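You operate a simulated robot arm through the tools that you are given. There is no shell and no other tool. Be economical: measure what you need, move in short steps, check, and stop when the job is done.

Carry out the task below with a simulated two-armed robot. There is one attempt and no reset: what you move stays moved.

TASK
Close the test mould: cover plate on, clamp locked, clamp bolt tight.
Fine: the mould is held steady with the other hand while the bolt is turned; the shield plate goes in the parts tray.

The check looks at the end state, three seconds after you hand in, the way a careful person would. Anything else that was tipped, shoved, dropped, spilled or broken makes it a failure. A push-on lid holds only when it is set on centred and level and pressed home; a screw cap is set on level and turned clockwise until tight.

THE ROBOT
Two 7-joint arms with two-finger parallel grippers on one trunk, on a base that drives. Base frame: it is fixed to the floor where the robot stands at the start and does not move with it; the origin is under the middle of the robot, x ahead of it, y to its left, z up. Units: mm, degrees, N and s.
The left shoulder is at the start at [70, 134, 1226], the right one opposite. With the tool pointing down near the work surface each hand reaches from about 100 to 640 mm from the robot's upright axis, wherever it stands, measured 20 degrees to its own side. Places, roughly: blue parts tray [500, 600, 800]; clamp bolt [500, 0, 1000]; cover clamp [500, 200, 900]; face of the test mould [500, 100, 900]. Payload 1.57 kg a hand.
The tool frame of a hand sits at the grasp point between the pads (the TCP): z along the fingers, y along the line on which they close. The tips reach 30 mm beyond it. Largest opening 80 mm; finger width 17, thickness 12; the body of the gripper, 40 by 82 mm, starts 80 mm behind the TCP.
Orientation is told as [roll, pitch, yaw] about the base's x, y, z axes, in that order, counted from this pose: with the fingers straight down and closing along the base's y, the tool's x points along the base's -x, its y along +y and its z along -z.

THE INTERFACE
- The arms move only by the tool jog_arm. It takes "left_plan", "right_plan" or both (then of equal length, played together; a hand with none holds still); each is one flat list of numbers, 6 for each row, row after row: the shift along the tool's x, y, z in units of 50 mm (1.0 is 50 mm), then the turn, a rotation vector about the tool's x, y, z in units of 6 degrees (1.0 is 6 degrees). In form: [x, y, z, wx, wy, wz, x, y, z, wx, wy, wz, ...]. A call has 1 to 10 rows; each row shifts and turns the commanded pose from where the row before left it, along the tool's axes as they then stand. "left_gripper" and "right_gripper" are, for a hand that has rows, the opening in per cent of the stroke, from 0 (shut) to 100 (fully open), set as the call begins (left out, the last holds). A call with a number of a shift or a turn outside -1 to 1 is refused whole. A row lasts 0.2 s, in which the tool goes at most 50 mm and 8.6 degrees; a call with a longer step from one row to the next is refused whole, and so is a gripper value outside its range. A pose out of reach is approached as far as the arm can. The call stops where the force on the tool passes 40 N (or 10 N more than at its start, if that is more) or the arm is blocked; 0.2 s more then pass. The fingers move at their own pace (about 153 mm/s each) and stop on an object; they squeeze with about 28 N. The grip force told is the motor's: it shows also when the fingers shut on nothing. Time passes only in rows, and 0.2 s behind the last, so rows that do not move let the fingers close. The reply holds the time, the measured pose of the TCP, the force on the tool along the base axes, the opening and the grip force, in the units named above and with some noise, with the torque about the TCP (base axes, N m) and any sound that the robot's microphone picked up.
- Cameras (640 x 400 px; columns grow to the right, rows downward): "scene" is now at [136.2, 6.3, 1448.8]; the picture's right is [0.08, -1.00, 0.00], its down [-0.63, -0.05, -0.78] and it looks along [0.77, 0.06, -0.63] (base axes); focal length 244 px, centre (320, 200). "left" rides on the left gripper at [72, 7, -122] in its tool frame; the picture's right is [-0.09, 1.00, 0.00], its down [-0.84, -0.08, -0.54] and it looks along [-0.54, -0.05, 0.84] (tool axes); focal length 238 px, centre (320, 200). "right" rides on the right gripper at [72, -7, -122] in its tool frame; the picture's right is [0.09, 1.00, 0.00], its down [-0.84, 0.08, -0.54] and it looks along [-0.54, 0.05, 0.84] (tool axes); focal length 238 px, centre (320, 200). There is no depth. A picture from a camera that has moved, and an enlarged one, comes with that camera's place and axes in the base frame and with its lens.
- snapshot(camera): a new picture of that camera. The clock stands still meanwhile.
- raise_lower(by): slides the trunk up (or, below 0, down) by that many mm; the arms and the scene camera ride with it, the base frame stays. It gives what a move gives, with no picture.
- drive_base(legs): drives the robot by 1 to 6 legs, each [ahead, left, turn to the left] in mm, mm and degrees, along the robot's own axes; the way and the turn of a leg run together, so that a leg with both is an arc; at most 1500 mm and 180 degrees a leg. The arms and the cameras ride along, it lands a little off, and it stops where it bumps. It gives what a move gives.
- aim_head(pan, tilt): turns the head with the scene camera to pan (to the left, within 86 degrees either way) and tilt (down, from -29 to 69), counted from straight ahead of the robot. It gives what a move gives.
- enlarge(camera, box): a new picture of the part [left, top, right, bottom] of that camera's present view, enlarged. The clock stands still meanwhile.
- hand_in(): hands the job in; it is judged then, once.

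Work in short steps. Places have to be worked out from the pictures, the camera data and where the tool is seen: move nearer, look again, correct. Check each grasp and each placing, and mend what went wrong. You have 120 turns and 100 pictures in all, those below and enlarged ones among them. Open the grippers and draw the arms clear of the work before you hand the job in, unless the task says otherwise; then end with one line.

The tools are called after ">>>" by a JSON object that holds its "api" and its "payload". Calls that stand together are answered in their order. jog_arm: Moves the arms, as the interface text tells. Its arguments: {"type":"object","properties":{"left_plan":{"type":"array","items":{"type":"number"}},"left_gripper":{"type":"number"},"right_plan":{"type":"array","items":{"type":"number"}},"right_gripper":{"type":"number"}},"required":[]} The other tools are called the same way: raise_lower (by) slides the trunk up or down; drive_base (legs) drives the base; aim_head (pan, tilt) turns the head that bears the scene camera; snapshot (camera) takes a picture; enlarge (camera, box) takes an enlarged picture of a part of a camera's view; hand_in () hands the job in.

At the start:

```text
t: 0.0
left_eef_pos: [369.1, 293.0, 1262.6]
left_tool_rot: [0.1, 0.1, 0.0]
left_force: [-0.3, -0.2, -0.5]
left_moment: [0.01, -0.02, 0.0]
left_finger_gap: 80.2
left_grip_force: 0.0
right_eef_pos: [327.2, -26.7, 1242.2]
right_tool_rot: [0.0, 0.0, 0.0]
right_force: [0.4, 0.4, -0.1]
right_moment: [0.0, -0.02, -0.01]
right_finger_gap: 79.7
right_grip_force: 0.0
trunk travel left (down, up): [-800.0, 140.0]
robot x, y, heading: [0.4, 0.4, 0.2]
head pan, tilt: [4.4, 39.2]
```

scene: 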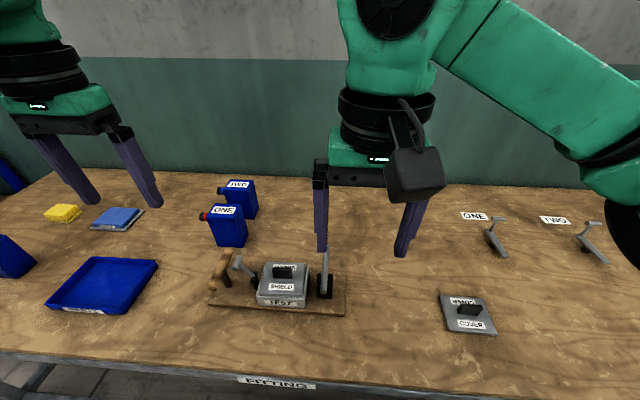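
right: 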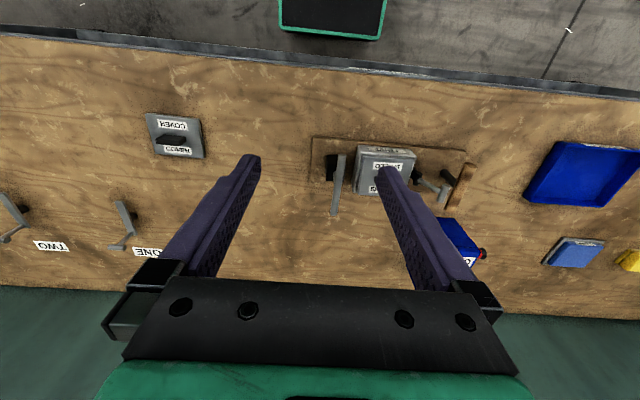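
left: 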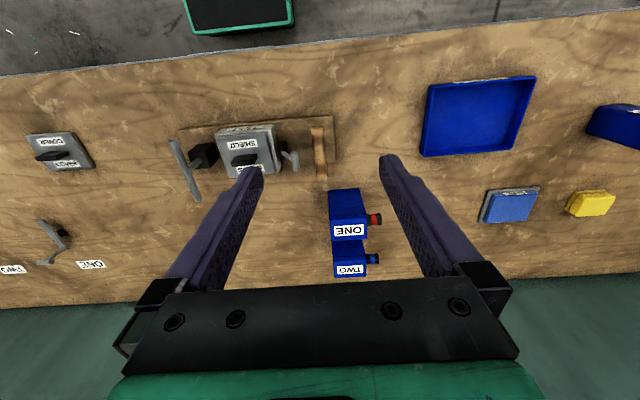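

I first look closely at the mould, the clamp, and the cover plate.

>>> {"api": "enlarge", "payload": {"camera": "scene", "box": [200, 230, 360, 330]}}

>>> {"api": "enlarge", "payload": {"camera": "scene", "box": [400, 200, 640, 350]}}

>>> {"api": "enlarge", "payload": {"camera": "left", "box": [160, 90, 360, 215]}}

>>> {"api": "enlarge", "payload": {"camera": "right", "box": [300, 120, 500, 245]}}

```text
4.00 times, centred on (280, 280) of scene
camera zoom: at [136.2, 6.3, 1448.8], right [0.08, -1.0, 0.0], down [-0.63, -0.05, -0.78], along [0.77, 0.06, -0.63], focal length 974 px, centre (480, -120)
```

zoom: 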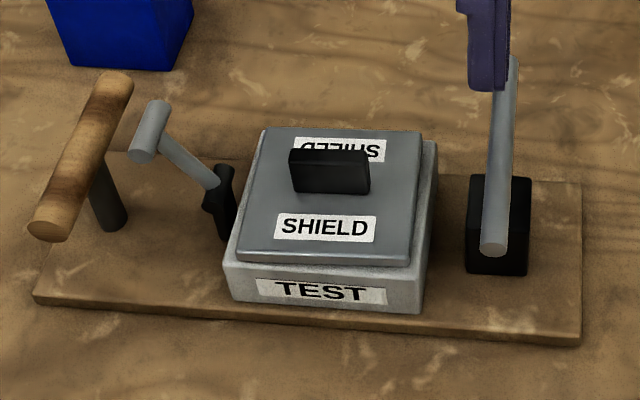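

```text
2.67 times, centred on (520, 275) of scene
camera zoom: at [136.2, 6.3, 1448.8], right [0.08, -1.0, 0.0], down [-0.63, -0.05, -0.78], along [0.77, 0.06, -0.63], focal length 650 px, centre (-213, 0)
```

zoom: 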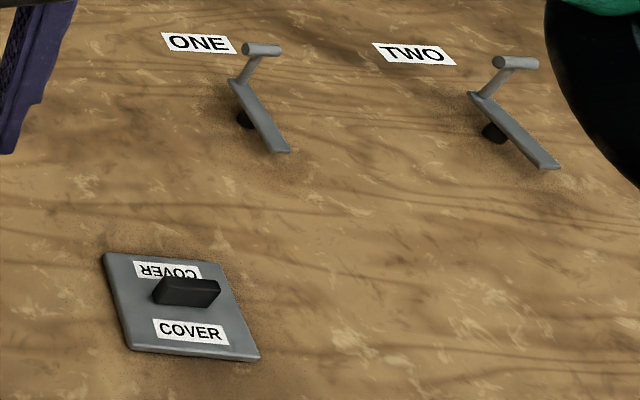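

```text
3.20 times, centred on (260, 152) of left
camera zoom: at [297.7, 299.1, 1384.3], right [0.09, 1.0, 0.0], down [0.84, -0.08, 0.54], along [0.54, -0.05, -0.84], focal length 763 px, centre (512, 352)
```

zoom: 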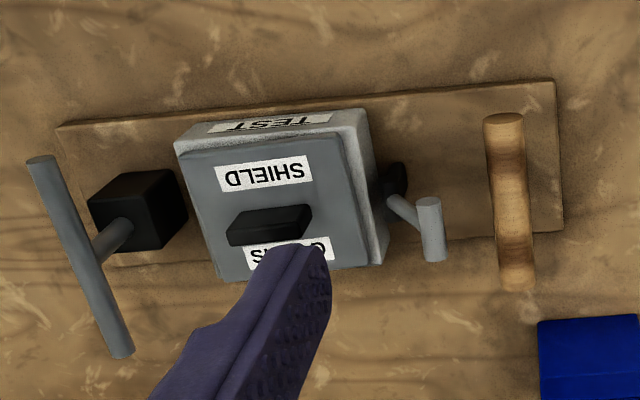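

```text
3.20 times, centred on (400, 182) of right
camera zoom: at [258.4, -34.6, 1364.7], right [-0.09, 1.0, 0.0], down [0.84, 0.08, 0.54], along [0.54, 0.05, -0.84], focal length 763 px, centre (64, 256)
```

zoom: 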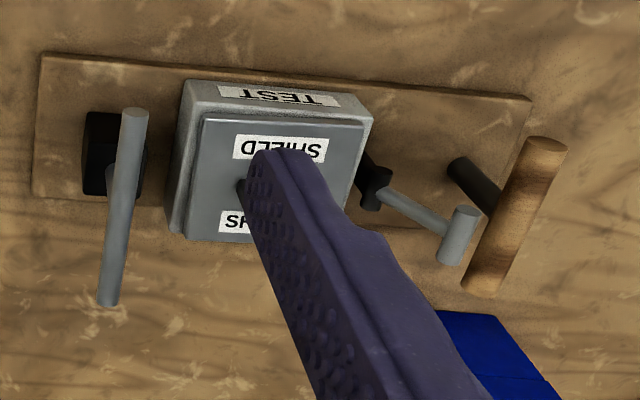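

The shield handle is near [490,125,925] with its long side along y, and the T-bar bolt is near [480,19,965] with a vertical axis. The clamp lever's pivot is about [481,203,890] and its crossbar about [477,233,961]; the cover handle is near [454,-335]. I move the left hand over the mould and the right hand over the cover to look closer.

>>> {"api": "jog_arm", "payload": {"left_plan": [-0.29, -0.42, 0.33, 0, 0, 0, -0.29, -0.42, 0.33, 0, 0, 0, -0.29, -0.42, 0.33, 0, 0, 0, -0.29, -0.42, 0.33, 0, 0, 0, -0.29, -0.42, 0.33, 0, 0, 0, -0.29, -0.42, 0.33, 0, 0, 0, -0.29, -0.42, 0.33, 0, 0, 0, -0.29, -0.42, 0.33, 0, 0, 0], "right_plan": [-0.275, -0.77, 0.3, 0, 0, 0, -0.275, -0.77, 0.3, 0, 0, 0, -0.275, -0.77, 0.3, 0, 0, 0, -0.275, -0.77, 0.3, 0, 0, 0, -0.275, -0.77, 0.3, 0, 0, 0, -0.275, -0.77, 0.3, 0, 0, 0, -0.275, -0.77, 0.3, 0, 0, 0, -0.275, -0.77, 0.3, 0, 0, 0]}}

>>> {"api": "snapshot", "payload": {"camera": "left"}}

>>> {"api": "snapshot", "payload": {"camera": "right"}}

>>> {"api": "snapshot", "payload": {"camera": "scene"}}

```text
t: 1.8
left_eef_pos: [486.2, 122.0, 1130.1]
left_tool_rot: [0.1, 0.0, 0.1]
left_force: [0.3, -0.1, -0.5]
left_moment: [-0.01, 0.02, 0.03]
left_finger_gap: 79.8
left_grip_force: 0.1
right_eef_pos: [442.0, -336.7, 1120.3]
right_tool_rot: [0.0, 0.2, 0.2]
right_force: [0.2, -0.2, -0.1]
right_moment: [0.0, 0.03, 0.01]
right_finger_gap: 80.2
right_grip_force: 0.1
trunk travel left (down, up): [-800.0, 140.0]
robot x, y, heading: [0.1, 0.5, 0.1]
head pan, tilt: [4.4, 39.2]
```

```text
92 pictures are left
camera left: at [414.5, 128.6, 1252.7], right [0.09, 1.0, 0.0], down [0.84, -0.08, 0.54], along [0.54, -0.05, -0.84], focal length 238 px, centre (320, 200)
```

left: 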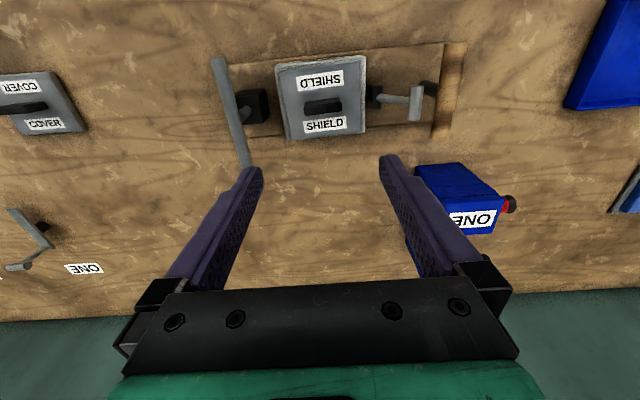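

```text
91 pictures are left
camera right: at [372.3, -344.9, 1242.9], right [-0.09, 1.0, 0.0], down [0.84, 0.08, 0.54], along [0.54, 0.05, -0.84], focal length 238 px, centre (320, 200)
```

right: 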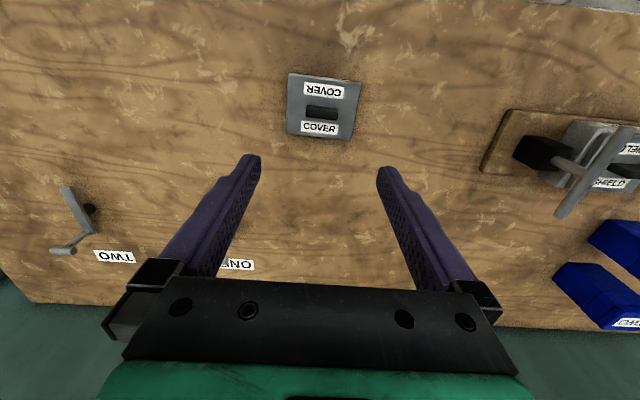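

```text
90 pictures are left
camera scene: at [138.6, 4.0, 1448.6], right [0.08, -1.0, 0.0], down [-0.63, -0.05, -0.77], along [0.77, 0.06, -0.63], focal length 244 px, centre (320, 200)
```

scene: 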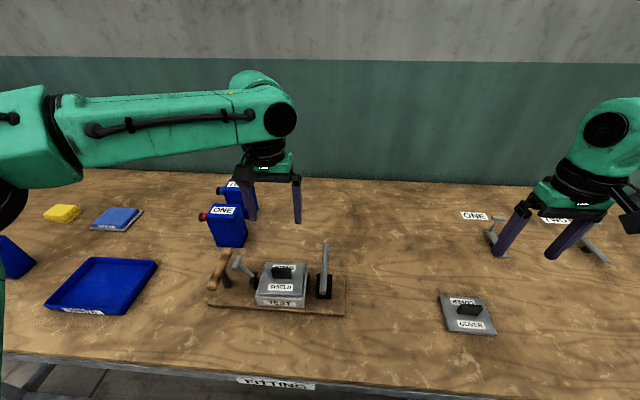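

I zoom in on the mould from the left wrist camera and on the cover from the right one.

>>> {"api": "enlarge", "payload": {"camera": "left", "box": [200, 30, 480, 190]}}

>>> {"api": "enlarge", "payload": {"camera": "right", "box": [272, 60, 376, 150]}}

>>> {"api": "enlarge", "payload": {"camera": "scene", "box": [200, 230, 360, 330]}}

```text
2.29 times, centred on (340, 110) of left
camera zoom: at [414.5, 128.6, 1252.7], right [0.09, 1.0, 0.0], down [0.84, -0.08, 0.54], along [0.54, -0.05, -0.84], focal length 545 px, centre (274, 406)
```

zoom: 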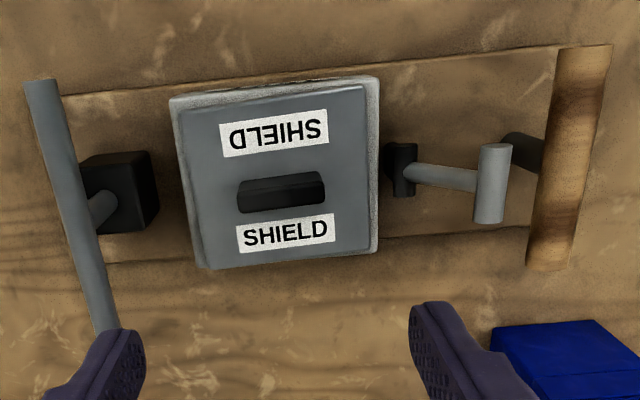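

```text
4.44 times, centred on (324, 105) of right
camera zoom: at [372.3, -344.9, 1242.9], right [-0.09, 1.0, 0.0], down [0.84, 0.08, 0.54], along [0.54, 0.05, -0.84], focal length 1059 px, centre (302, 622)
```

zoom: 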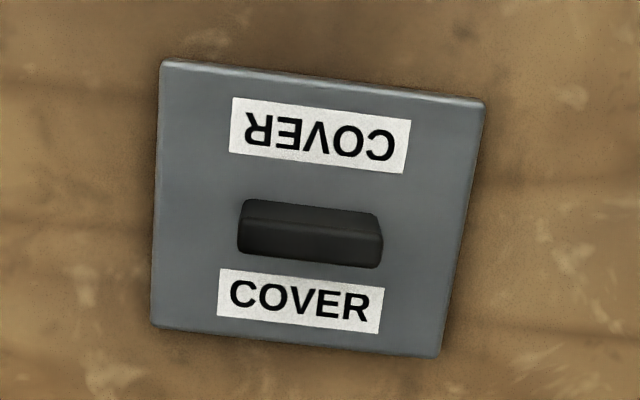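

```text
4.00 times, centred on (280, 280) of scene
camera zoom: at [138.6, 4.0, 1448.6], right [0.08, -1.0, 0.0], down [-0.63, -0.05, -0.77], along [0.77, 0.06, -0.63], focal length 974 px, centre (480, -120)
```

zoom: 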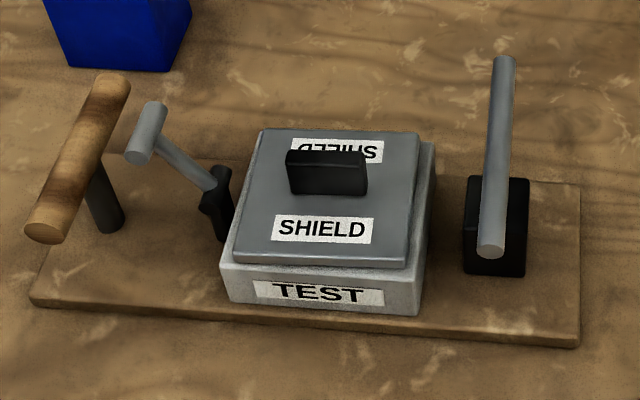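

The plates sit square (yaw about 0): shield centre ≈ [477,126], top z ≈ 918; cover centre ≈ [455,-335]. I turn both hands 90° so the fingers close along x, across the handles.

>>> {"api": "jog_arm", "payload": {"left_plan": [0, 0, 0, 0, 0, 1, 0, 0, 0, 0, 0, 1, 0, 0, 0, 0, 0, 1, 0, 0, 0, 0, 0, 1, 0, 0, 0, 0, 0, 1, 0, 0, 0, 0, 0, 1, 0, 0, 0, 0, 0, 1, 0, 0, 0, 0, 0, 1, 0, 0, 0, 0, 0, 1, 0, 0, 0, 0, 0, 1], "right_plan": [0, 0, 0, 0, 0, -1, 0, 0, 0, 0, 0, -1, 0, 0, 0, 0, 0, -1, 0, 0, 0, 0, 0, -1, 0, 0, 0, 0, 0, -1, 0, 0, 0, 0, 0, -1, 0, 0, 0, 0, 0, -1, 0, 0, 0, 0, 0, -1, 0, 0, 0, 0, 0, -1, 0, 0, 0, 0, 0, -1]}}

>>> {"api": "jog_arm", "payload": {"left_plan": [0, 0, 0, 0, 0, 1, 0, 0, 0, 0, 0, 1, 0, 0, 0, 0, 0, 1, 0, 0, 0, 0, 0, 1, 0, 0, 0, 0, 0, 1], "right_plan": [0, 0, 0, 0, 0, -1, 0, 0, 0, 0, 0, -1, 0, 0, 0, 0, 0, -1, 0, 0, 0, 0, 0, -1, 0, 0, 0, 0, 0, -1]}}

>>> {"api": "snapshot", "payload": {"camera": "left"}}

>>> {"api": "snapshot", "payload": {"camera": "right"}}

```text
t: 4.0
left_eef_pos: [485.1, 123.6, 1130.7]
left_tool_rot: [0.2, -0.1, -60.1]
left_force: [-0.8, 0.4, 0.2]
left_moment: [0.0, -0.01, -0.03]
left_finger_gap: 79.9
left_grip_force: 0.1
right_eef_pos: [414.8, -300.9, 1114.4]
right_tool_rot: [-0.4, -0.1, 14.1]
right_force: [0.4, -0.1, -0.6]
right_moment: [0.01, -0.01, 0.02]
right_finger_gap: 80.2
right_grip_force: 0.0
right hand out of reach, approached as far as the arm can: row 1, 2, 3, 4, 5, 6, 7, 8, 9, 10
trunk travel left (down, up): [-800.0, 140.0]
robot x, y, heading: [-0.8, 0.2, -0.3]
head pan, tilt: [4.4, 39.2]
```

```text
t: 5.2
left_eef_pos: [486.6, 123.6, 1130.3]
left_tool_rot: [0.0, 0.0, -90.1]
left_force: [0.1, 0.0, -0.1]
left_moment: [-0.01, 0.02, 0.02]
left_finger_gap: 80.0
left_grip_force: 0.1
right_eef_pos: [405.9, -278.2, 1109.6]
right_tool_rot: [-0.3, -0.1, 19.3]
right_force: [0.0, 0.6, -0.3]
right_moment: [0.01, -0.02, 0.02]
right_finger_gap: 79.9
right_grip_force: 0.1
right hand out of reach, approached as far as the arm can: row 1, 2, 3, 4, 5
trunk travel left (down, up): [-800.0, 140.0]
robot x, y, heading: [-0.3, -0.5, -0.0]
head pan, tilt: [4.4, 39.2]
```

```text
86 pictures are left
camera left: at [492.7, 196.0, 1252.6], right [1.0, -0.09, 0.0], down [-0.08, -0.84, 0.54], along [-0.05, -0.54, -0.84], focal length 238 px, centre (320, 200)
```

left: 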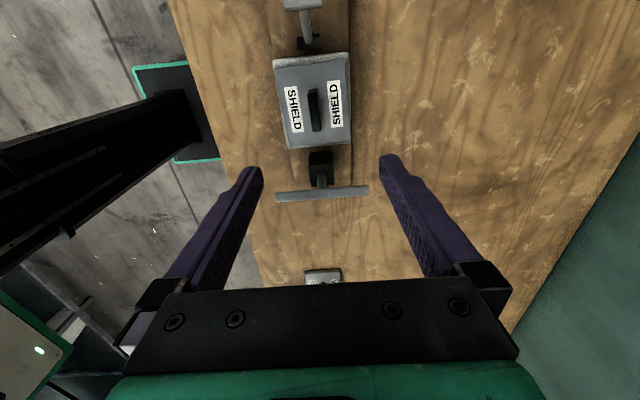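

```text
85 pictures are left
camera right: at [341.4, -308.1, 1231.9], right [-0.42, 0.91, -0.01], down [0.76, 0.35, 0.54], along [0.5, 0.22, -0.84], focal length 238 px, centre (320, 200)
```

right: 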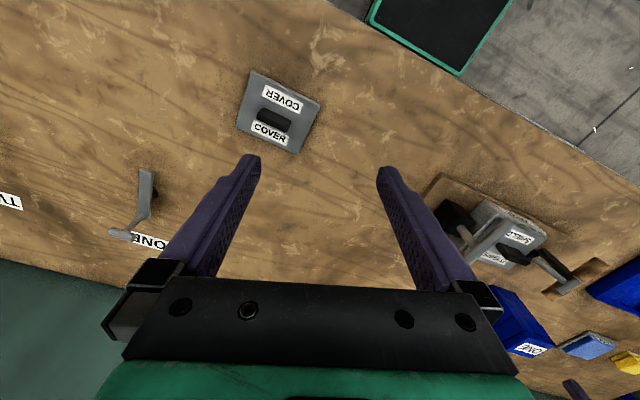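

The left hand turned well; the right could not turn at that distance, so I'll handle that later. The shield handle is seen at about [480,127]; I lower the left hand to z≈965 over it.

>>> {"api": "jog_arm", "payload": {"left_plan": [0.07, -0.13, 0.8, 0, 0, 0, 0, 0, 0.9, 0, 0, 0, 0, 0, 0.9, 0, 0, 0, 0, 0, 0.7, 0, 0, 0]}}

>>> {"api": "snapshot", "payload": {"camera": "left"}}

>>> {"api": "enlarge", "payload": {"camera": "scene", "box": [200, 210, 360, 330]}}

```text
t: 6.2
left_eef_pos: [476.2, 129.5, 967.3]
left_tool_rot: [0.2, -0.1, -89.8]
left_force: [-0.5, 0.3, -0.4]
left_moment: [0.02, 0.0, -0.01]
left_finger_gap: 80.1
left_grip_force: 0.0
left hand out of reach, approached as far as the arm can: row 4
right_eef_pos: [406.6, -277.8, 1109.9]
right_tool_rot: [-0.4, -0.1, 19.3]
right_force: [0.3, -1.2, 0.1]
right_moment: [0.0, -0.02, 0.02]
right_finger_gap: 79.9
right_grip_force: 0.1
trunk travel left (down, up): [-800.0, 140.0]
robot x, y, heading: [-0.3, -1.1, -0.0]
head pan, tilt: [4.4, 39.2]
```

```text
84 pictures are left
camera left: at [482.8, 202.6, 1089.2], right [1.0, -0.09, 0.0], down [-0.08, -0.84, 0.54], along [-0.05, -0.54, -0.84], focal length 238 px, centre (320, 200)
```

left: 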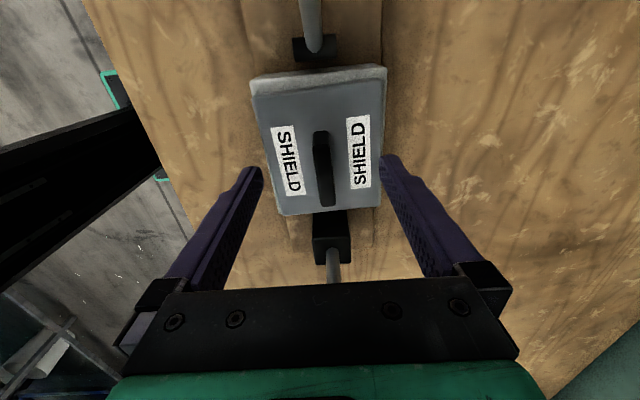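

```text
3.33 times, centred on (280, 270) of scene
camera zoom: at [136.8, 6.8, 1448.8], right [0.08, -1.0, 0.0], down [-0.63, -0.05, -0.77], along [0.77, 0.06, -0.63], focal length 812 px, centre (453, -33)
```

zoom: 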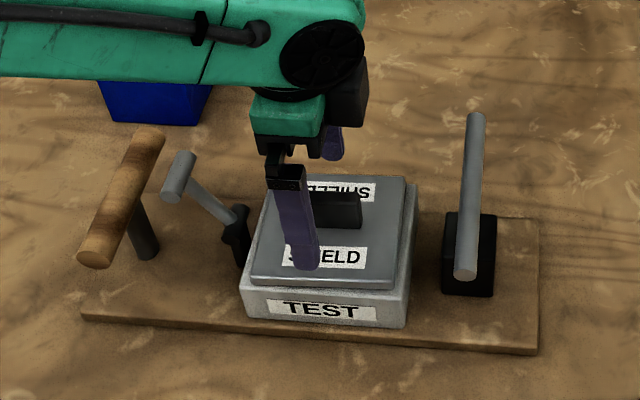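

The arm is near its reach limit, so I raise the left hand and then lower the trunk by 140 mm to put the shoulders at a better height.

>>> {"api": "jog_arm", "payload": {"left_plan": [0, 0, -0.9, 0, 0, 0, 0, 0, -0.9, 0, 0, 0, 0, 0, -0.9, 0, 0, 0]}}

>>> {"api": "raise_lower", "payload": {"by": -140}}

```text
t: 7.0
left_eef_pos: [475.9, 131.1, 1102.5]
left_tool_rot: [0.0, 0.0, -89.9]
left_force: [-0.3, 0.9, 0.7]
left_moment: [0.0, 0.02, 0.01]
left_finger_gap: 79.9
left_grip_force: 0.0
right_eef_pos: [405.2, -277.7, 1111.0]
right_tool_rot: [-0.5, -0.2, 19.3]
right_force: [0.1, 0.9, 0.7]
right_moment: [-0.04, 0.01, 0.0]
right_finger_gap: 80.0
right_grip_force: 0.0
trunk travel left (down, up): [-800.0, 140.0]
robot x, y, heading: [-3.5, -1.0, 0.0]
head pan, tilt: [4.4, 39.2]
```

```text
t: 8.7
left_eef_pos: [476.2, 128.1, 961.4]
left_tool_rot: [-0.1, 0.0, -90.0]
left_force: [0.1, 0.9, -0.1]
left_moment: [0.02, 0.03, 0.0]
left_finger_gap: 79.9
left_grip_force: 0.0
right_eef_pos: [405.2, -277.3, 969.9]
right_tool_rot: [-0.4, 0.0, 19.3]
right_force: [-0.4, 0.4, 0.3]
right_moment: [-0.01, 0.04, -0.03]
right_finger_gap: 80.0
right_grip_force: 0.0
trunk travel left (down, up): [-660.0, 280.0]
robot x, y, heading: [-1.0, -3.0, 0.0]
head pan, tilt: [4.4, 39.2]
```

Now I step down about 10 mm and shift 3 mm in x so the tips straddle the handle, then look before closing.

>>> {"api": "jog_arm", "payload": {"left_plan": [0, 0.06, 0.1, 0, 0, 0, 0, 0, 0.1, 0, 0, 0]}}

>>> {"api": "snapshot", "payload": {"camera": "left"}}

```text
t: 9.3
left_eef_pos: [479.2, 129.9, 951.4]
left_tool_rot: [0.1, 0.1, -89.9]
left_force: [0.3, -0.5, 0.6]
left_moment: [0.0, -0.04, 0.02]
left_finger_gap: 80.1
left_grip_force: 0.1
right_eef_pos: [406.1, -277.8, 970.1]
right_tool_rot: [-0.4, -0.1, 19.3]
right_force: [-0.1, 0.0, 1.1]
right_moment: [0.02, 0.01, -0.02]
right_finger_gap: 80.0
right_grip_force: 0.1
trunk travel left (down, up): [-660.0, 280.0]
robot x, y, heading: [1.0, 0.1, -0.2]
head pan, tilt: [4.4, 39.2]
```

```text
82 pictures are left
camera left: at [485.9, 202.4, 1074.2], right [1.0, -0.09, 0.0], down [-0.08, -0.84, 0.54], along [-0.05, -0.54, -0.84], focal length 238 px, centre (320, 200)
```

left: 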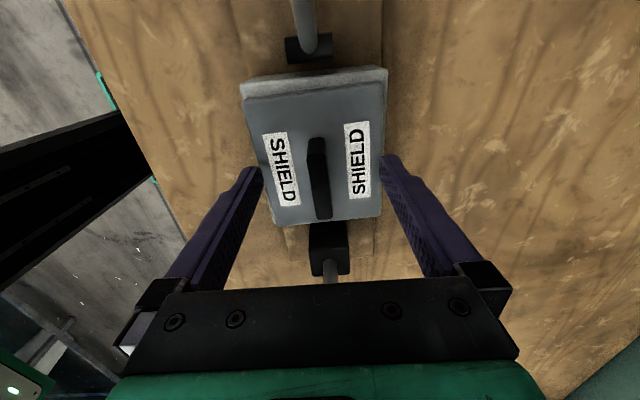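

The fingertips straddle the handle on both sides near its middle; I close the left gripper.

>>> {"api": "jog_arm", "payload": {"left_plan": [0, 0, 0, 0, 0, 0, 0, 0, 0, 0, 0, 0, 0, 0, 0, 0, 0, 0], "left_gripper": 0}}

>>> {"api": "snapshot", "payload": {"camera": "left"}}

```text
t: 10.1
left_eef_pos: [480.0, 129.8, 951.5]
left_tool_rot: [0.0, 0.0, -89.9]
left_force: [0.4, -0.3, -0.1]
left_moment: [-0.11, 0.03, 0.11]
left_finger_gap: 11.9
left_grip_force: 28.4
right_eef_pos: [405.0, -277.9, 969.8]
right_tool_rot: [-0.4, -0.1, 19.4]
right_force: [-0.3, -0.4, 1.1]
right_moment: [0.01, 0.01, 0.0]
right_finger_gap: 80.1
right_grip_force: 0.1
trunk travel left (down, up): [-660.0, 280.0]
robot x, y, heading: [3.5, -0.6, 0.1]
head pan, tilt: [4.4, 39.2]
```

```text
81 pictures are left
camera left: at [486.0, 202.4, 1074.0], right [1.0, -0.09, 0.0], down [-0.08, -0.84, 0.54], along [-0.05, -0.54, -0.84], focal length 238 px, centre (320, 200)
```

left: 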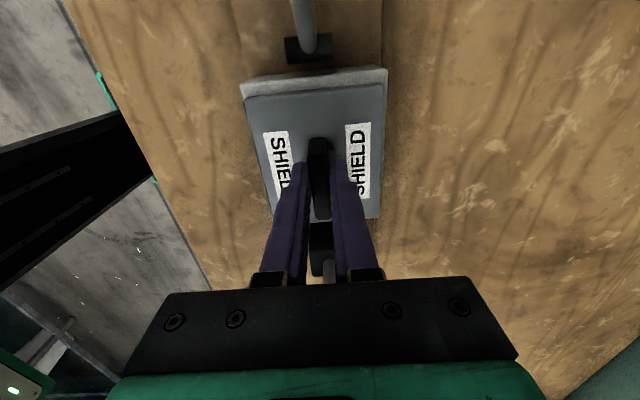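

Gripped at a 12 mm gap. I lift gently: first 10 mm, then to about 100 mm up.

>>> {"api": "jog_arm", "payload": {"left_plan": [0, 0, -0.1, 0, 0, 0, 0, 0, -0.1, 0, 0, 0, 0, 0, -0.4, 0, 0, 0, 0, 0, -0.6, 0, 0, 0, 0, 0, -0.6, 0, 0, 0]}}

>>> {"api": "snapshot", "payload": {"camera": "left"}}

>>> {"api": "snapshot", "payload": {"camera": "scene"}}

```text
t: 11.3
left_eef_pos: [478.2, 130.7, 1042.3]
left_tool_rot: [0.1, 0.0, -90.0]
left_force: [0.4, 0.2, 0.5]
left_moment: [-0.01, 0.01, 0.01]
left_finger_gap: 0.2
left_grip_force: 21.8
right_eef_pos: [405.7, -278.4, 970.1]
right_tool_rot: [-0.3, 0.0, 19.2]
right_force: [0.3, -0.6, -0.1]
right_moment: [0.03, -0.01, 0.02]
right_finger_gap: 80.3
right_grip_force: 0.0
trunk travel left (down, up): [-660.0, 280.0]
robot x, y, heading: [0.1, -1.7, 0.0]
head pan, tilt: [4.4, 39.2]
```

```text
80 pictures are left
camera left: at [484.7, 202.9, 1164.5], right [1.0, -0.09, 0.0], down [-0.08, -0.84, 0.54], along [-0.05, -0.54, -0.84], focal length 238 px, centre (320, 200)
```

left: 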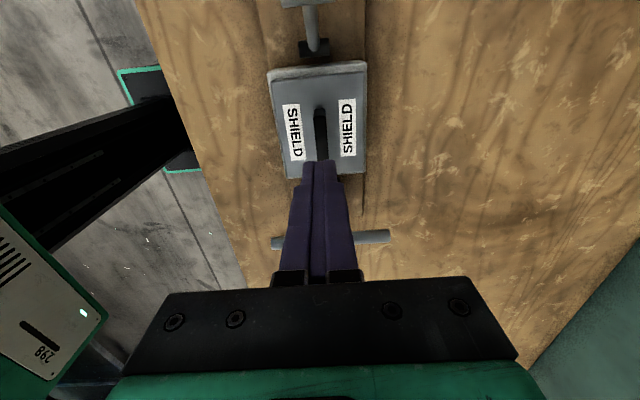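

```text
79 pictures are left
camera scene: at [135.9, 6.1, 1308.9], right [0.08, -1.0, 0.0], down [-0.63, -0.05, -0.78], along [0.77, 0.06, -0.63], focal length 244 px, centre (320, 200)
```

scene: 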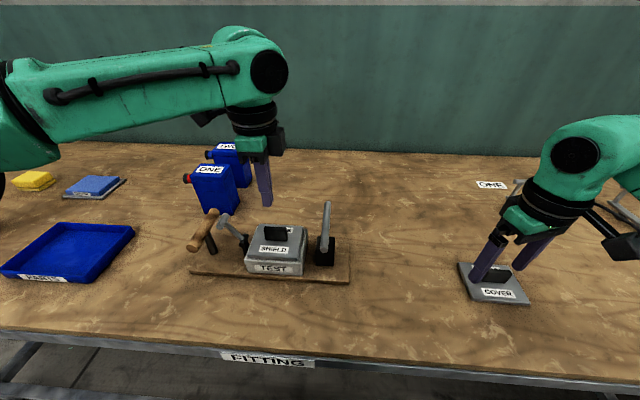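

The grip slipped off because it was too shallow; two-view scaling puts the plate top nearer z≈898. I reopen and go down to TCP z≈934.

>>> {"api": "jog_arm", "payload": {"left_plan": [0, 0.03, 0, 0, 0, 0, -0.03, 0, 0.5, 0, 0, 0, 0, 0, 0.5, 0, 0, 0, 0, 0, 0.6, 0, 0, 0, 0, 0, 0.46, 0, 0, 0, 0, 0, 0.1, 0, 0, 0], "left_gripper": 100}}

>>> {"api": "snapshot", "payload": {"camera": "left"}}

```text
t: 12.7
left_eef_pos: [480.9, 129.9, 942.7]
left_tool_rot: [1.1, 0.0, -90.0]
left_force: [-6.5, 3.0, 24.9]
left_moment: [0.11, 1.31, -0.13]
left_finger_gap: 79.9
left_grip_force: 0.0
right_eef_pos: [401.9, -276.2, 970.3]
right_tool_rot: [-0.4, -0.3, 19.4]
right_force: [-0.1, 0.5, 0.5]
right_moment: [0.01, 0.01, -0.01]
right_finger_gap: 80.1
right_grip_force: 0.0
trunk travel left (down, up): [-660.0, 280.0]
robot x, y, heading: [-0.2, 0.3, 0.1]
head pan, tilt: [4.4, 39.2]
stopped in row 6 (left hand): the force on the tool passed its limit (the readings are from after the stop); the commanded pose is now the measured one
```

```text
78 pictures are left
camera left: at [485.5, 201.7, 1065.1], right [1.0, -0.09, 0.02], down [-0.09, -0.84, 0.54], along [-0.03, -0.54, -0.84], focal length 238 px, centre (320, 200)
```

left: 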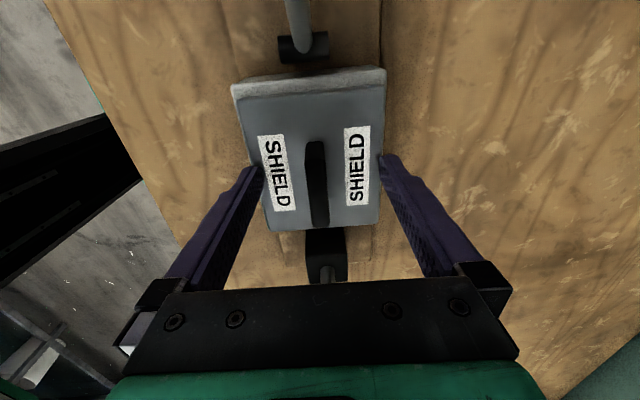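

The fingertips touched the plate top at z≈912. I back off 2 mm, level the hand, and close there with a much deeper grip than before.

>>> {"api": "jog_arm", "payload": {"left_plan": [0, 0, -0.05, 0, -0.18, 0, 0, 0, 0, 0, 0, 0]}}

>>> {"api": "jog_arm", "payload": {"left_plan": [0, 0, 0, 0, 0, 0, 0, 0, 0, 0, 0, 0, 0, 0, 0, 0, 0, 0], "left_gripper": 0}}

>>> {"api": "jog_arm", "payload": {"left_plan": [0, 0, -0.1, 0, 0, 0, 0, 0, -0.1, 0, 0, 0, 0, 0, -0.1, 0, 0, 0, 0, 0, 0, 0, 0, 0]}}

>>> {"api": "snapshot", "payload": {"camera": "left"}}

```text
t: 13.3
left_eef_pos: [481.0, 128.9, 942.7]
left_tool_rot: [1.1, -1.1, -89.9]
left_force: [-1.9, 3.9, 18.4]
left_moment: [0.23, 0.88, -0.11]
left_finger_gap: 79.9
left_grip_force: 0.1
right_eef_pos: [403.2, -277.4, 970.7]
right_tool_rot: [-0.5, -0.2, 19.4]
right_force: [-0.2, -0.2, -1.1]
right_moment: [0.04, 0.01, -0.05]
right_finger_gap: 80.1
right_grip_force: 0.0
trunk travel left (down, up): [-660.0, 280.0]
robot x, y, heading: [-0.3, 3.5, 0.1]
head pan, tilt: [4.4, 39.2]
```

```text
t: 14.1
left_eef_pos: [482.9, 129.1, 941.8]
left_tool_rot: [1.0, -1.1, -89.9]
left_force: [3.7, -1.1, 19.2]
left_moment: [-0.32, 0.83, -0.02]
left_finger_gap: 12.1
left_grip_force: 28.1
right_eef_pos: [404.0, -278.7, 971.0]
right_tool_rot: [-0.4, -0.1, 19.3]
right_force: [-0.2, -0.2, -0.5]
right_moment: [0.02, -0.01, 0.03]
right_finger_gap: 80.0
right_grip_force: 0.1
trunk travel left (down, up): [-660.0, 280.0]
robot x, y, heading: [1.6, 2.3, -0.1]
head pan, tilt: [4.4, 39.2]
```

```text
t: 15.1
left_eef_pos: [484.0, 129.5, 955.6]
left_tool_rot: [0.7, -1.1, -90.0]
left_force: [0.5, -1.1, -3.7]
left_moment: [0.01, 0.0, -0.03]
left_finger_gap: 11.9
left_grip_force: 28.0
right_eef_pos: [406.4, -278.0, 969.2]
right_tool_rot: [-0.4, -0.1, 19.3]
right_force: [0.0, -0.1, 0.0]
right_moment: [0.04, 0.0, 0.01]
right_finger_gap: 79.9
right_grip_force: 0.1
trunk travel left (down, up): [-660.0, 280.0]
robot x, y, heading: [1.3, -1.7, 0.1]
head pan, tilt: [4.4, 39.2]
```

```text
77 pictures are left
camera left: at [488.9, 204.6, 1076.3], right [1.0, -0.09, 0.01], down [-0.08, -0.83, 0.56], along [-0.04, -0.56, -0.83], focal length 238 px, centre (320, 200)
```

left: 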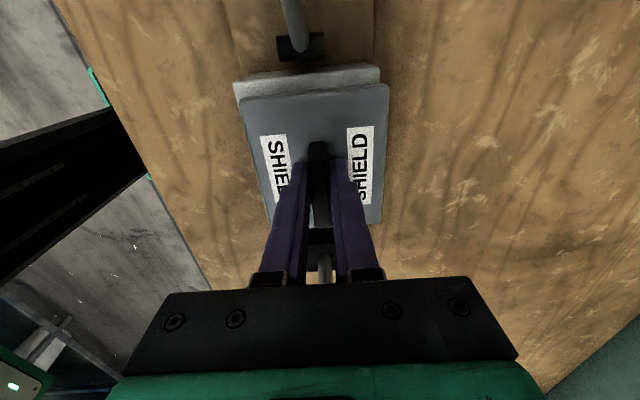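

The shield is lifted (about 0.37 kg, 12 mm grip). I raise both hands to clear the clamp and T-bar before driving left toward the tray.

>>> {"api": "jog_arm", "payload": {"left_plan": [0, 0, -0.5, 0, 0, 0, 0, 0, -0.5, 0, 0, 0, 0, 0, -0.5, 0, 0, 0, 0, 0, -0.5, 0, 0, 0, 0, 0, -0.5, 0, 0, 0], "right_plan": [0, 0, -0.7, 0, 0, 0, 0, 0, -0.7, 0, 0, 0, 0, 0, -0.7, 0, 0, 0, 0, 0, -0.7, 0, 0, 0, 0, 0, -0.7, 0, 0, 0]}}

>>> {"api": "snapshot", "payload": {"camera": "left"}}

>>> {"api": "snapshot", "payload": {"camera": "scene"}}

```text
t: 16.3
left_eef_pos: [481.6, 135.4, 1080.6]
left_tool_rot: [0.8, -1.2, -89.9]
left_force: [-0.6, 0.3, -3.5]
left_moment: [0.0, -0.05, 0.0]
left_finger_gap: 11.9
left_grip_force: 27.7
right_eef_pos: [390.1, -247.7, 1130.7]
right_tool_rot: [-0.6, -0.1, 19.2]
right_force: [-0.2, 0.8, 0.7]
right_moment: [0.01, 0.0, 0.03]
right_finger_gap: 79.8
right_grip_force: 0.1
right hand out of reach, approached as far as the arm can: row 3, 4, 5
trunk travel left (down, up): [-660.0, 280.0]
robot x, y, heading: [-3.3, -0.5, -0.1]
head pan, tilt: [4.4, 39.2]
```

```text
76 pictures are left
camera left: at [485.5, 208.9, 1202.1], right [1.0, -0.09, 0.02], down [-0.08, -0.83, 0.56], along [-0.04, -0.56, -0.83], focal length 238 px, centre (320, 200)
```

left: 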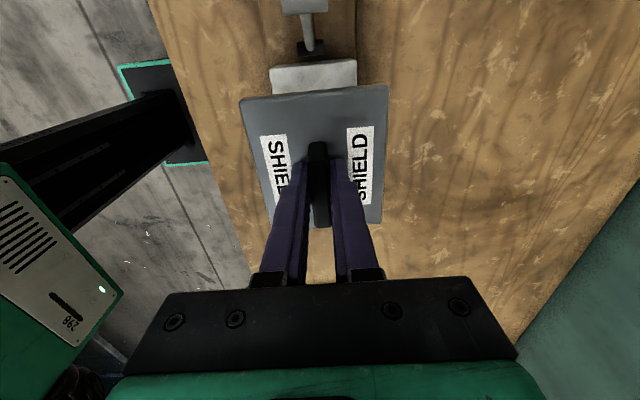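

```text
75 pictures are left
camera scene: at [136.0, 7.8, 1308.8], right [0.08, -1.0, 0.0], down [-0.63, -0.05, -0.78], along [0.77, 0.06, -0.63], focal length 244 px, centre (320, 200)
```

scene: 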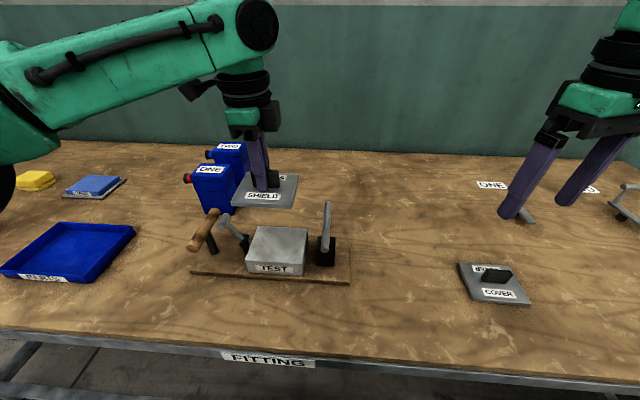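

The mould's top is bare and the shield hangs level. Both hands are above every obstacle, so I drive 350 mm left.

>>> {"api": "drive_base", "payload": {"legs": [[0, 350, 0]]}}

>>> {"api": "snapshot", "payload": {"camera": "scene"}}

>>> {"api": "snapshot", "payload": {"camera": "left"}}

```text
t: 18.6
left_eef_pos: [480.0, 478.3, 1080.2]
left_tool_rot: [0.9, -1.1, -89.9]
left_force: [-0.1, -0.1, -2.0]
left_moment: [0.01, 0.01, 0.0]
left_finger_gap: 11.9
left_grip_force: 28.3
right_eef_pos: [390.2, 98.5, 1131.1]
right_tool_rot: [-0.4, -0.2, 19.2]
right_force: [1.0, 0.2, 0.0]
right_moment: [-0.02, -0.02, -0.04]
right_finger_gap: 79.9
right_grip_force: 0.0
trunk travel left (down, up): [-660.0, 280.0]
robot x, y, heading: [-2.0, 343.6, 0.3]
head pan, tilt: [4.4, 39.2]
```

```text
74 pictures are left
camera scene: at [136.4, 352.2, 1308.8], right [0.08, -1.0, 0.0], down [-0.63, -0.05, -0.77], along [0.77, 0.06, -0.63], focal length 244 px, centre (320, 200)
```

scene: 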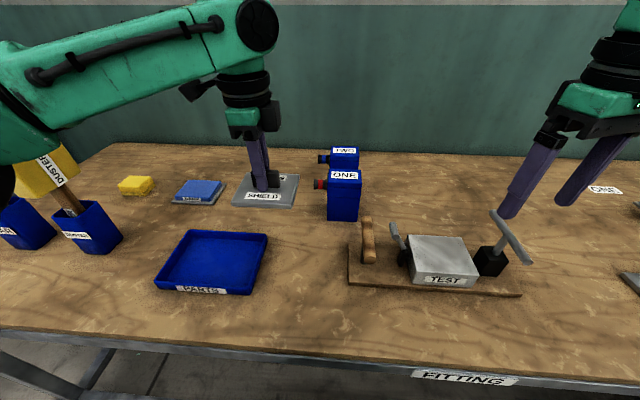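

```text
73 pictures are left
camera left: at [485.6, 553.7, 1201.9], right [1.0, -0.09, 0.02], down [-0.08, -0.83, 0.56], along [-0.04, -0.56, -0.83], focal length 238 px, centre (320, 200)
```

left: 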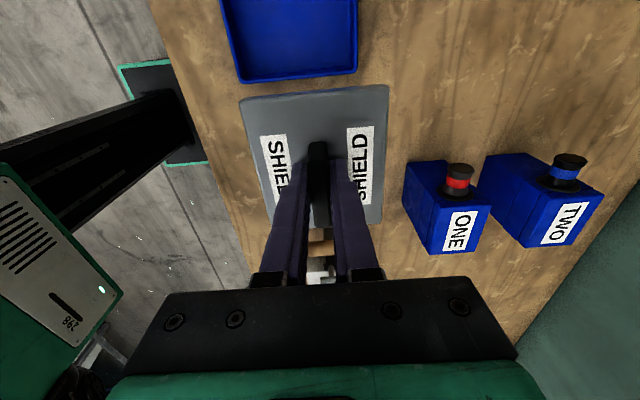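

The tray spans about x 378–525, y 510–705. I move the shield above its centre, around [452,606].

>>> {"api": "jog_arm", "payload": {"left_plan": [0.64, -0.14, 0, 0, 0, 0, 0.64, -0.14, 0, 0, 0, 0, 0.64, -0.14, 0, 0, 0, 0, 0.64, -0.14, 0, 0, 0, 0, 0, 0, 0.5, 0, 0, 0, 0, 0, 0.5, 0, 0, 0, 0, 0, 0.5, 0, 0, 0]}}

>>> {"api": "snapshot", "payload": {"camera": "scene"}}

>>> {"api": "snapshot", "payload": {"camera": "left"}}

```text
t: 20.2
left_eef_pos: [452.7, 606.3, 1003.0]
left_tool_rot: [0.8, -1.2, -89.8]
left_force: [0.3, 0.9, -3.0]
left_moment: [0.0, 0.05, 0.02]
left_finger_gap: 12.0
left_grip_force: 28.1
right_eef_pos: [390.8, 99.4, 1130.5]
right_tool_rot: [-0.4, -0.1, 19.2]
right_force: [0.5, -0.6, 1.4]
right_moment: [-0.02, 0.02, -0.01]
right_finger_gap: 80.1
right_grip_force: 0.0
trunk travel left (down, up): [-660.0, 280.0]
robot x, y, heading: [1.3, 345.4, 0.3]
head pan, tilt: [4.4, 39.2]
```

```text
72 pictures are left
camera scene: at [136.6, 353.8, 1308.8], right [0.08, -1.0, 0.0], down [-0.63, -0.05, -0.77], along [0.77, 0.06, -0.63], focal length 244 px, centre (320, 200)
```

scene: 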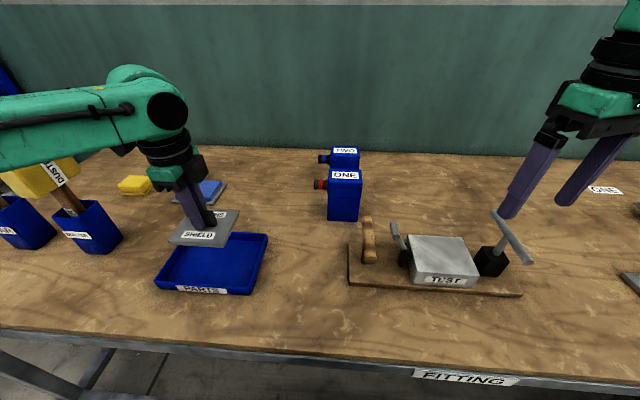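

```text
71 pictures are left
camera left: at [458.1, 681.3, 1123.3], right [1.0, -0.09, 0.02], down [-0.08, -0.83, 0.56], along [-0.04, -0.56, -0.83], focal length 238 px, centre (320, 200)
```

left: 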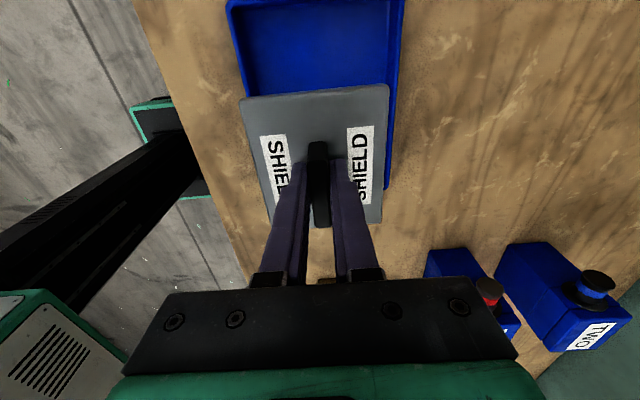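

It's centred over the tray. I lower it in small steps until it touches.

>>> {"api": "jog_arm", "payload": {"left_plan": [0, 0.08, 0.5, 0, 0, 0, 0, 0, 0.5, 0, 0, 0, 0, 0, 0.5, 0, 0, 0, 0, 0, 0.3, 0, 0, 0, 0, 0, 0, 0, 0, 0]}}

>>> {"api": "snapshot", "payload": {"camera": "scene"}}

>>> {"api": "snapshot", "payload": {"camera": "left"}}

```text
t: 21.4
left_eef_pos: [459.8, 602.6, 915.0]
left_tool_rot: [0.8, -1.1, -90.0]
left_force: [0.1, -0.8, -3.2]
left_moment: [-0.02, 0.01, -0.02]
left_finger_gap: 11.8
left_grip_force: 27.9
right_eef_pos: [389.3, 99.4, 1130.7]
right_tool_rot: [-0.3, -0.1, 19.1]
right_force: [0.1, 0.0, 0.2]
right_moment: [0.0, -0.01, 0.02]
right_finger_gap: 80.1
right_grip_force: 0.1
trunk travel left (down, up): [-660.0, 280.0]
robot x, y, heading: [2.3, 347.3, 0.1]
head pan, tilt: [4.4, 39.2]
```

```text
70 pictures are left
camera scene: at [136.1, 353.2, 1308.8], right [0.08, -1.0, 0.0], down [-0.63, -0.05, -0.78], along [0.77, 0.06, -0.63], focal length 244 px, centre (320, 200)
```

scene: 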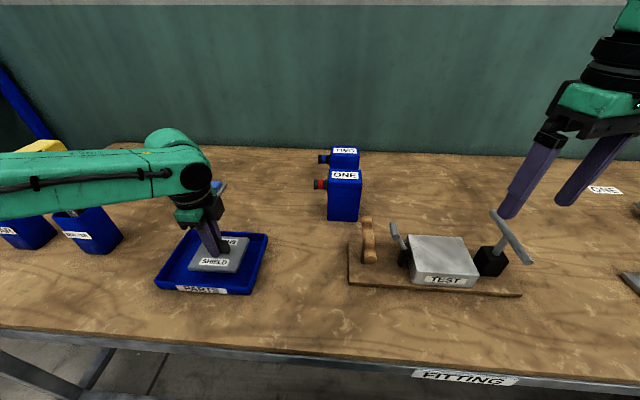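

```text
69 pictures are left
camera left: at [463.5, 677.6, 1035.0], right [1.0, -0.09, 0.02], down [-0.08, -0.83, 0.56], along [-0.04, -0.56, -0.83], focal length 238 px, centre (320, 200)
```

left: 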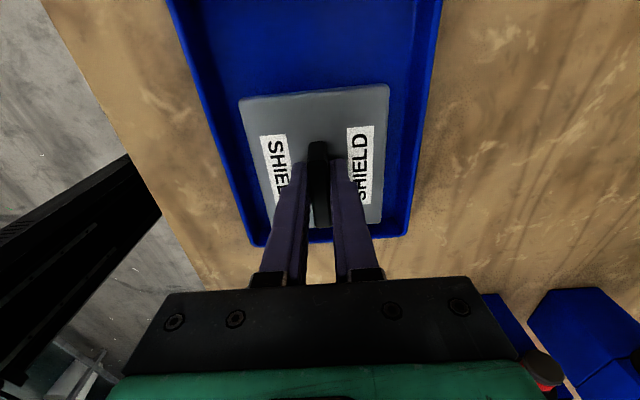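

The shield is inside the tray walls; I lower it slowly to touch.

>>> {"api": "jog_arm", "payload": {"left_plan": [0.1, 0, 0.15, 0, 0, 0, 0, 0, 0.12, 0, 0, 0, 0, 0, 0.1, 0, 0, 0, 0, 0, 0.08, 0, 0, 0, 0, 0, 0.06, 0, 0, 0, 0, 0, 0, 0, 0, 0]}}

```text
t: 22.8
left_eef_pos: [459.1, 608.2, 887.0]
left_tool_rot: [0.8, -1.2, -89.9]
left_force: [-0.3, -0.9, -2.4]
left_moment: [-0.01, -0.02, -0.03]
left_finger_gap: 11.7
left_grip_force: 28.0
right_eef_pos: [390.2, 99.5, 1130.4]
right_tool_rot: [-0.5, -0.2, 19.2]
right_force: [-0.4, -0.7, 0.1]
right_moment: [0.03, -0.05, 0.03]
right_finger_gap: 79.9
right_grip_force: 0.0
trunk travel left (down, up): [-660.0, 280.0]
robot x, y, heading: [2.4, 351.2, 0.1]
head pan, tilt: [4.4, 39.2]
```

No contact yet, so I keep lowering in 3 mm steps.

>>> {"api": "jog_arm", "payload": {"left_plan": [0, 0, 0.06, 0, 0, 0, 0, 0, 0.06, 0, 0, 0, 0, 0, 0.06, 0, 0, 0, 0, 0, 0.06, 0, 0, 0]}}

>>> {"api": "snapshot", "payload": {"camera": "left"}}

```text
t: 23.8
left_eef_pos: [459.9, 609.2, 882.3]
left_tool_rot: [1.7, -1.0, -90.0]
left_force: [-9.5, 2.3, 20.4]
left_moment: [-0.26, 1.45, -0.17]
left_finger_gap: 12.5
left_grip_force: 27.6
right_eef_pos: [385.0, 98.7, 1133.0]
right_tool_rot: [-0.5, -0.5, 19.4]
right_force: [-0.1, 0.2, -0.7]
right_moment: [-0.04, -0.04, -0.01]
right_finger_gap: 80.0
right_grip_force: 0.0
trunk travel left (down, up): [-660.0, 280.0]
robot x, y, heading: [-2.3, 345.3, -0.0]
head pan, tilt: [4.4, 39.2]
stopped in row 4 (left hand): the force on the tool passed its limit (the readings are from after the stop); the commanded pose is now the measured one
```

```text
68 pictures are left
camera left: at [461.8, 683.0, 1003.9], right [1.0, -0.09, 0.03], down [-0.09, -0.83, 0.55], along [-0.02, -0.55, -0.83], focal length 238 px, centre (320, 200)
```

left: 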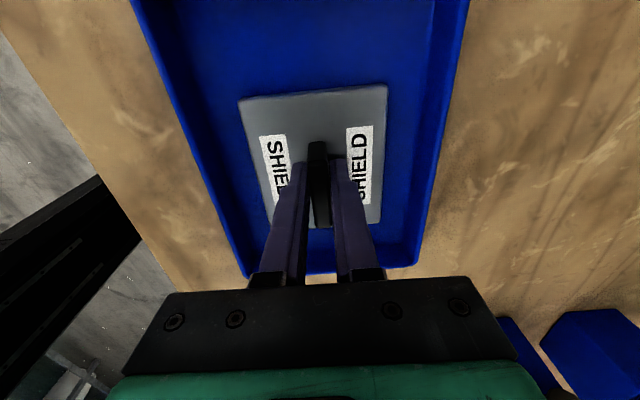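

It rests on the tray floor. I open the gripper and lift straight up.

>>> {"api": "jog_arm", "payload": {"left_plan": [0, 0, -0.03, 0, 0, 0, 0, 0, 0, 0, 0, 0, 0, 0, 0, 0, 0, 0], "left_gripper": 70}}

>>> {"api": "jog_arm", "payload": {"left_plan": [0, 0, -0.3, 0, 0, 0, 0, 0, -0.7, 0, 0, 0, 0, 0, -0.9, 0, 0, 0, 0, 0, -0.9, 0, 0, 0, 0, 0, -0.9, 0, 0, 0]}}

>>> {"api": "snapshot", "payload": {"camera": "scene"}}

```text
t: 24.6
left_eef_pos: [462.7, 608.0, 883.9]
left_tool_rot: [1.7, -0.9, -89.9]
left_force: [8.9, 0.0, 23.6]
left_moment: [0.17, 0.43, -0.11]
left_finger_gap: 47.4
left_grip_force: 0.1
right_eef_pos: [389.4, 97.9, 1131.6]
right_tool_rot: [-0.4, -0.2, 19.2]
right_force: [0.0, 0.9, 0.0]
right_moment: [-0.01, -0.04, 0.0]
right_finger_gap: 80.2
right_grip_force: 0.1
trunk travel left (down, up): [-660.0, 280.0]
robot x, y, heading: [0.9, 346.7, 0.4]
head pan, tilt: [4.4, 39.2]
```

```text
t: 25.8
left_eef_pos: [457.8, 611.2, 1066.4]
left_tool_rot: [1.5, -0.9, -89.9]
left_force: [-0.5, 1.1, 0.2]
left_moment: [-0.02, -0.03, -0.01]
left_finger_gap: 55.9
left_grip_force: 0.0
right_eef_pos: [389.4, 99.0, 1130.4]
right_tool_rot: [-0.4, -0.2, 19.2]
right_force: [-0.2, -0.7, -0.1]
right_moment: [0.01, 0.03, 0.0]
right_finger_gap: 80.1
right_grip_force: 0.0
trunk travel left (down, up): [-660.0, 280.0]
robot x, y, heading: [-0.9, 347.3, 0.0]
head pan, tilt: [4.4, 39.2]
```

```text
67 pictures are left
camera scene: at [135.1, 352.2, 1308.9], right [0.08, -1.0, 0.0], down [-0.63, -0.05, -0.78], along [0.77, 0.06, -0.63], focal length 244 px, centre (320, 200)
```

scene: 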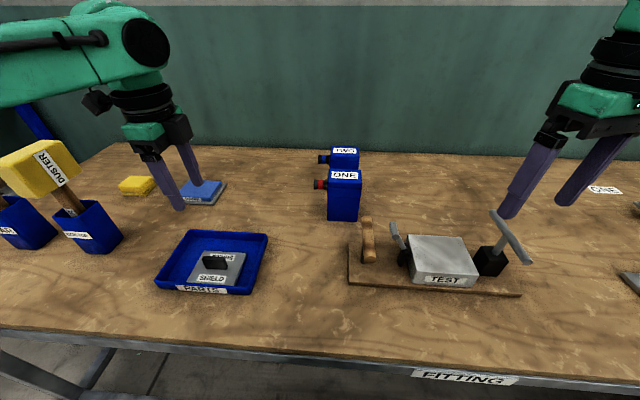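

The shield lies flat in the parts tray. I'll fetch the cover with the left hand, since its orientation already works. First I turn the right hand back to its neutral pose.

>>> {"api": "jog_arm", "payload": {"right_plan": [0, 0, 0, 0, 0, 1, 0, 0, 0, 0, 0, 1, 0, 0, 0, 0, 0, 1, 0, 0, 0, 0, 0, 1, 0, 0, 0, 0, 0, 1, 0, 0, 0, 0, 0, 1, 0, 0, 0, 0, 0, 1, 0, 0, 0, 0, 0, 1, 0, 0, 0, 0, 0, 1, 0, 0, 0, 0, 0, 1]}}

>>> {"api": "jog_arm", "payload": {"right_plan": [0, 0, 0, 0, 0, 1, 0, 0, 0, 0, 0, 1, 0, 0, 0, 0, 0, 1, 0, 0, 0, 0, 0, 1, 0, 0, 0, 0, 0, 1, 0.5, 0.6, 0, 0, 0, 0, 0.5, 0.6, 0, 0, 0, 0, 0.5, 0.6, 0, 0, 0, 0]}}

```text
t: 28.0
left_eef_pos: [458.3, 612.1, 1066.2]
left_tool_rot: [1.4, -1.0, -89.9]
left_force: [-0.1, 0.2, 0.8]
left_moment: [0.01, 0.01, 0.01]
left_finger_gap: 56.2
left_grip_force: 0.1
right_eef_pos: [391.9, 99.8, 1130.8]
right_tool_rot: [-0.2, -0.4, -40.8]
right_force: [-0.3, 0.4, -0.7]
right_moment: [-0.01, -0.03, 0.01]
right_finger_gap: 80.0
right_grip_force: 0.0
trunk travel left (down, up): [-660.0, 280.0]
robot x, y, heading: [-2.8, 348.2, 0.0]
head pan, tilt: [4.4, 39.2]
```

```text
t: 29.8
left_eef_pos: [459.9, 613.7, 1064.7]
left_tool_rot: [1.4, -1.1, -89.9]
left_force: [0.7, -0.2, -0.4]
left_moment: [-0.02, 0.01, 0.01]
left_finger_gap: 56.2
left_grip_force: 0.1
right_eef_pos: [452.6, 201.4, 1131.9]
right_tool_rot: [0.0, -0.5, -70.8]
right_force: [0.0, 0.2, -0.2]
right_moment: [-0.02, 0.03, 0.01]
right_finger_gap: 79.9
right_grip_force: 0.0
trunk travel left (down, up): [-660.0, 280.0]
robot x, y, heading: [-2.4, 345.5, 0.1]
head pan, tilt: [4.4, 39.2]
```

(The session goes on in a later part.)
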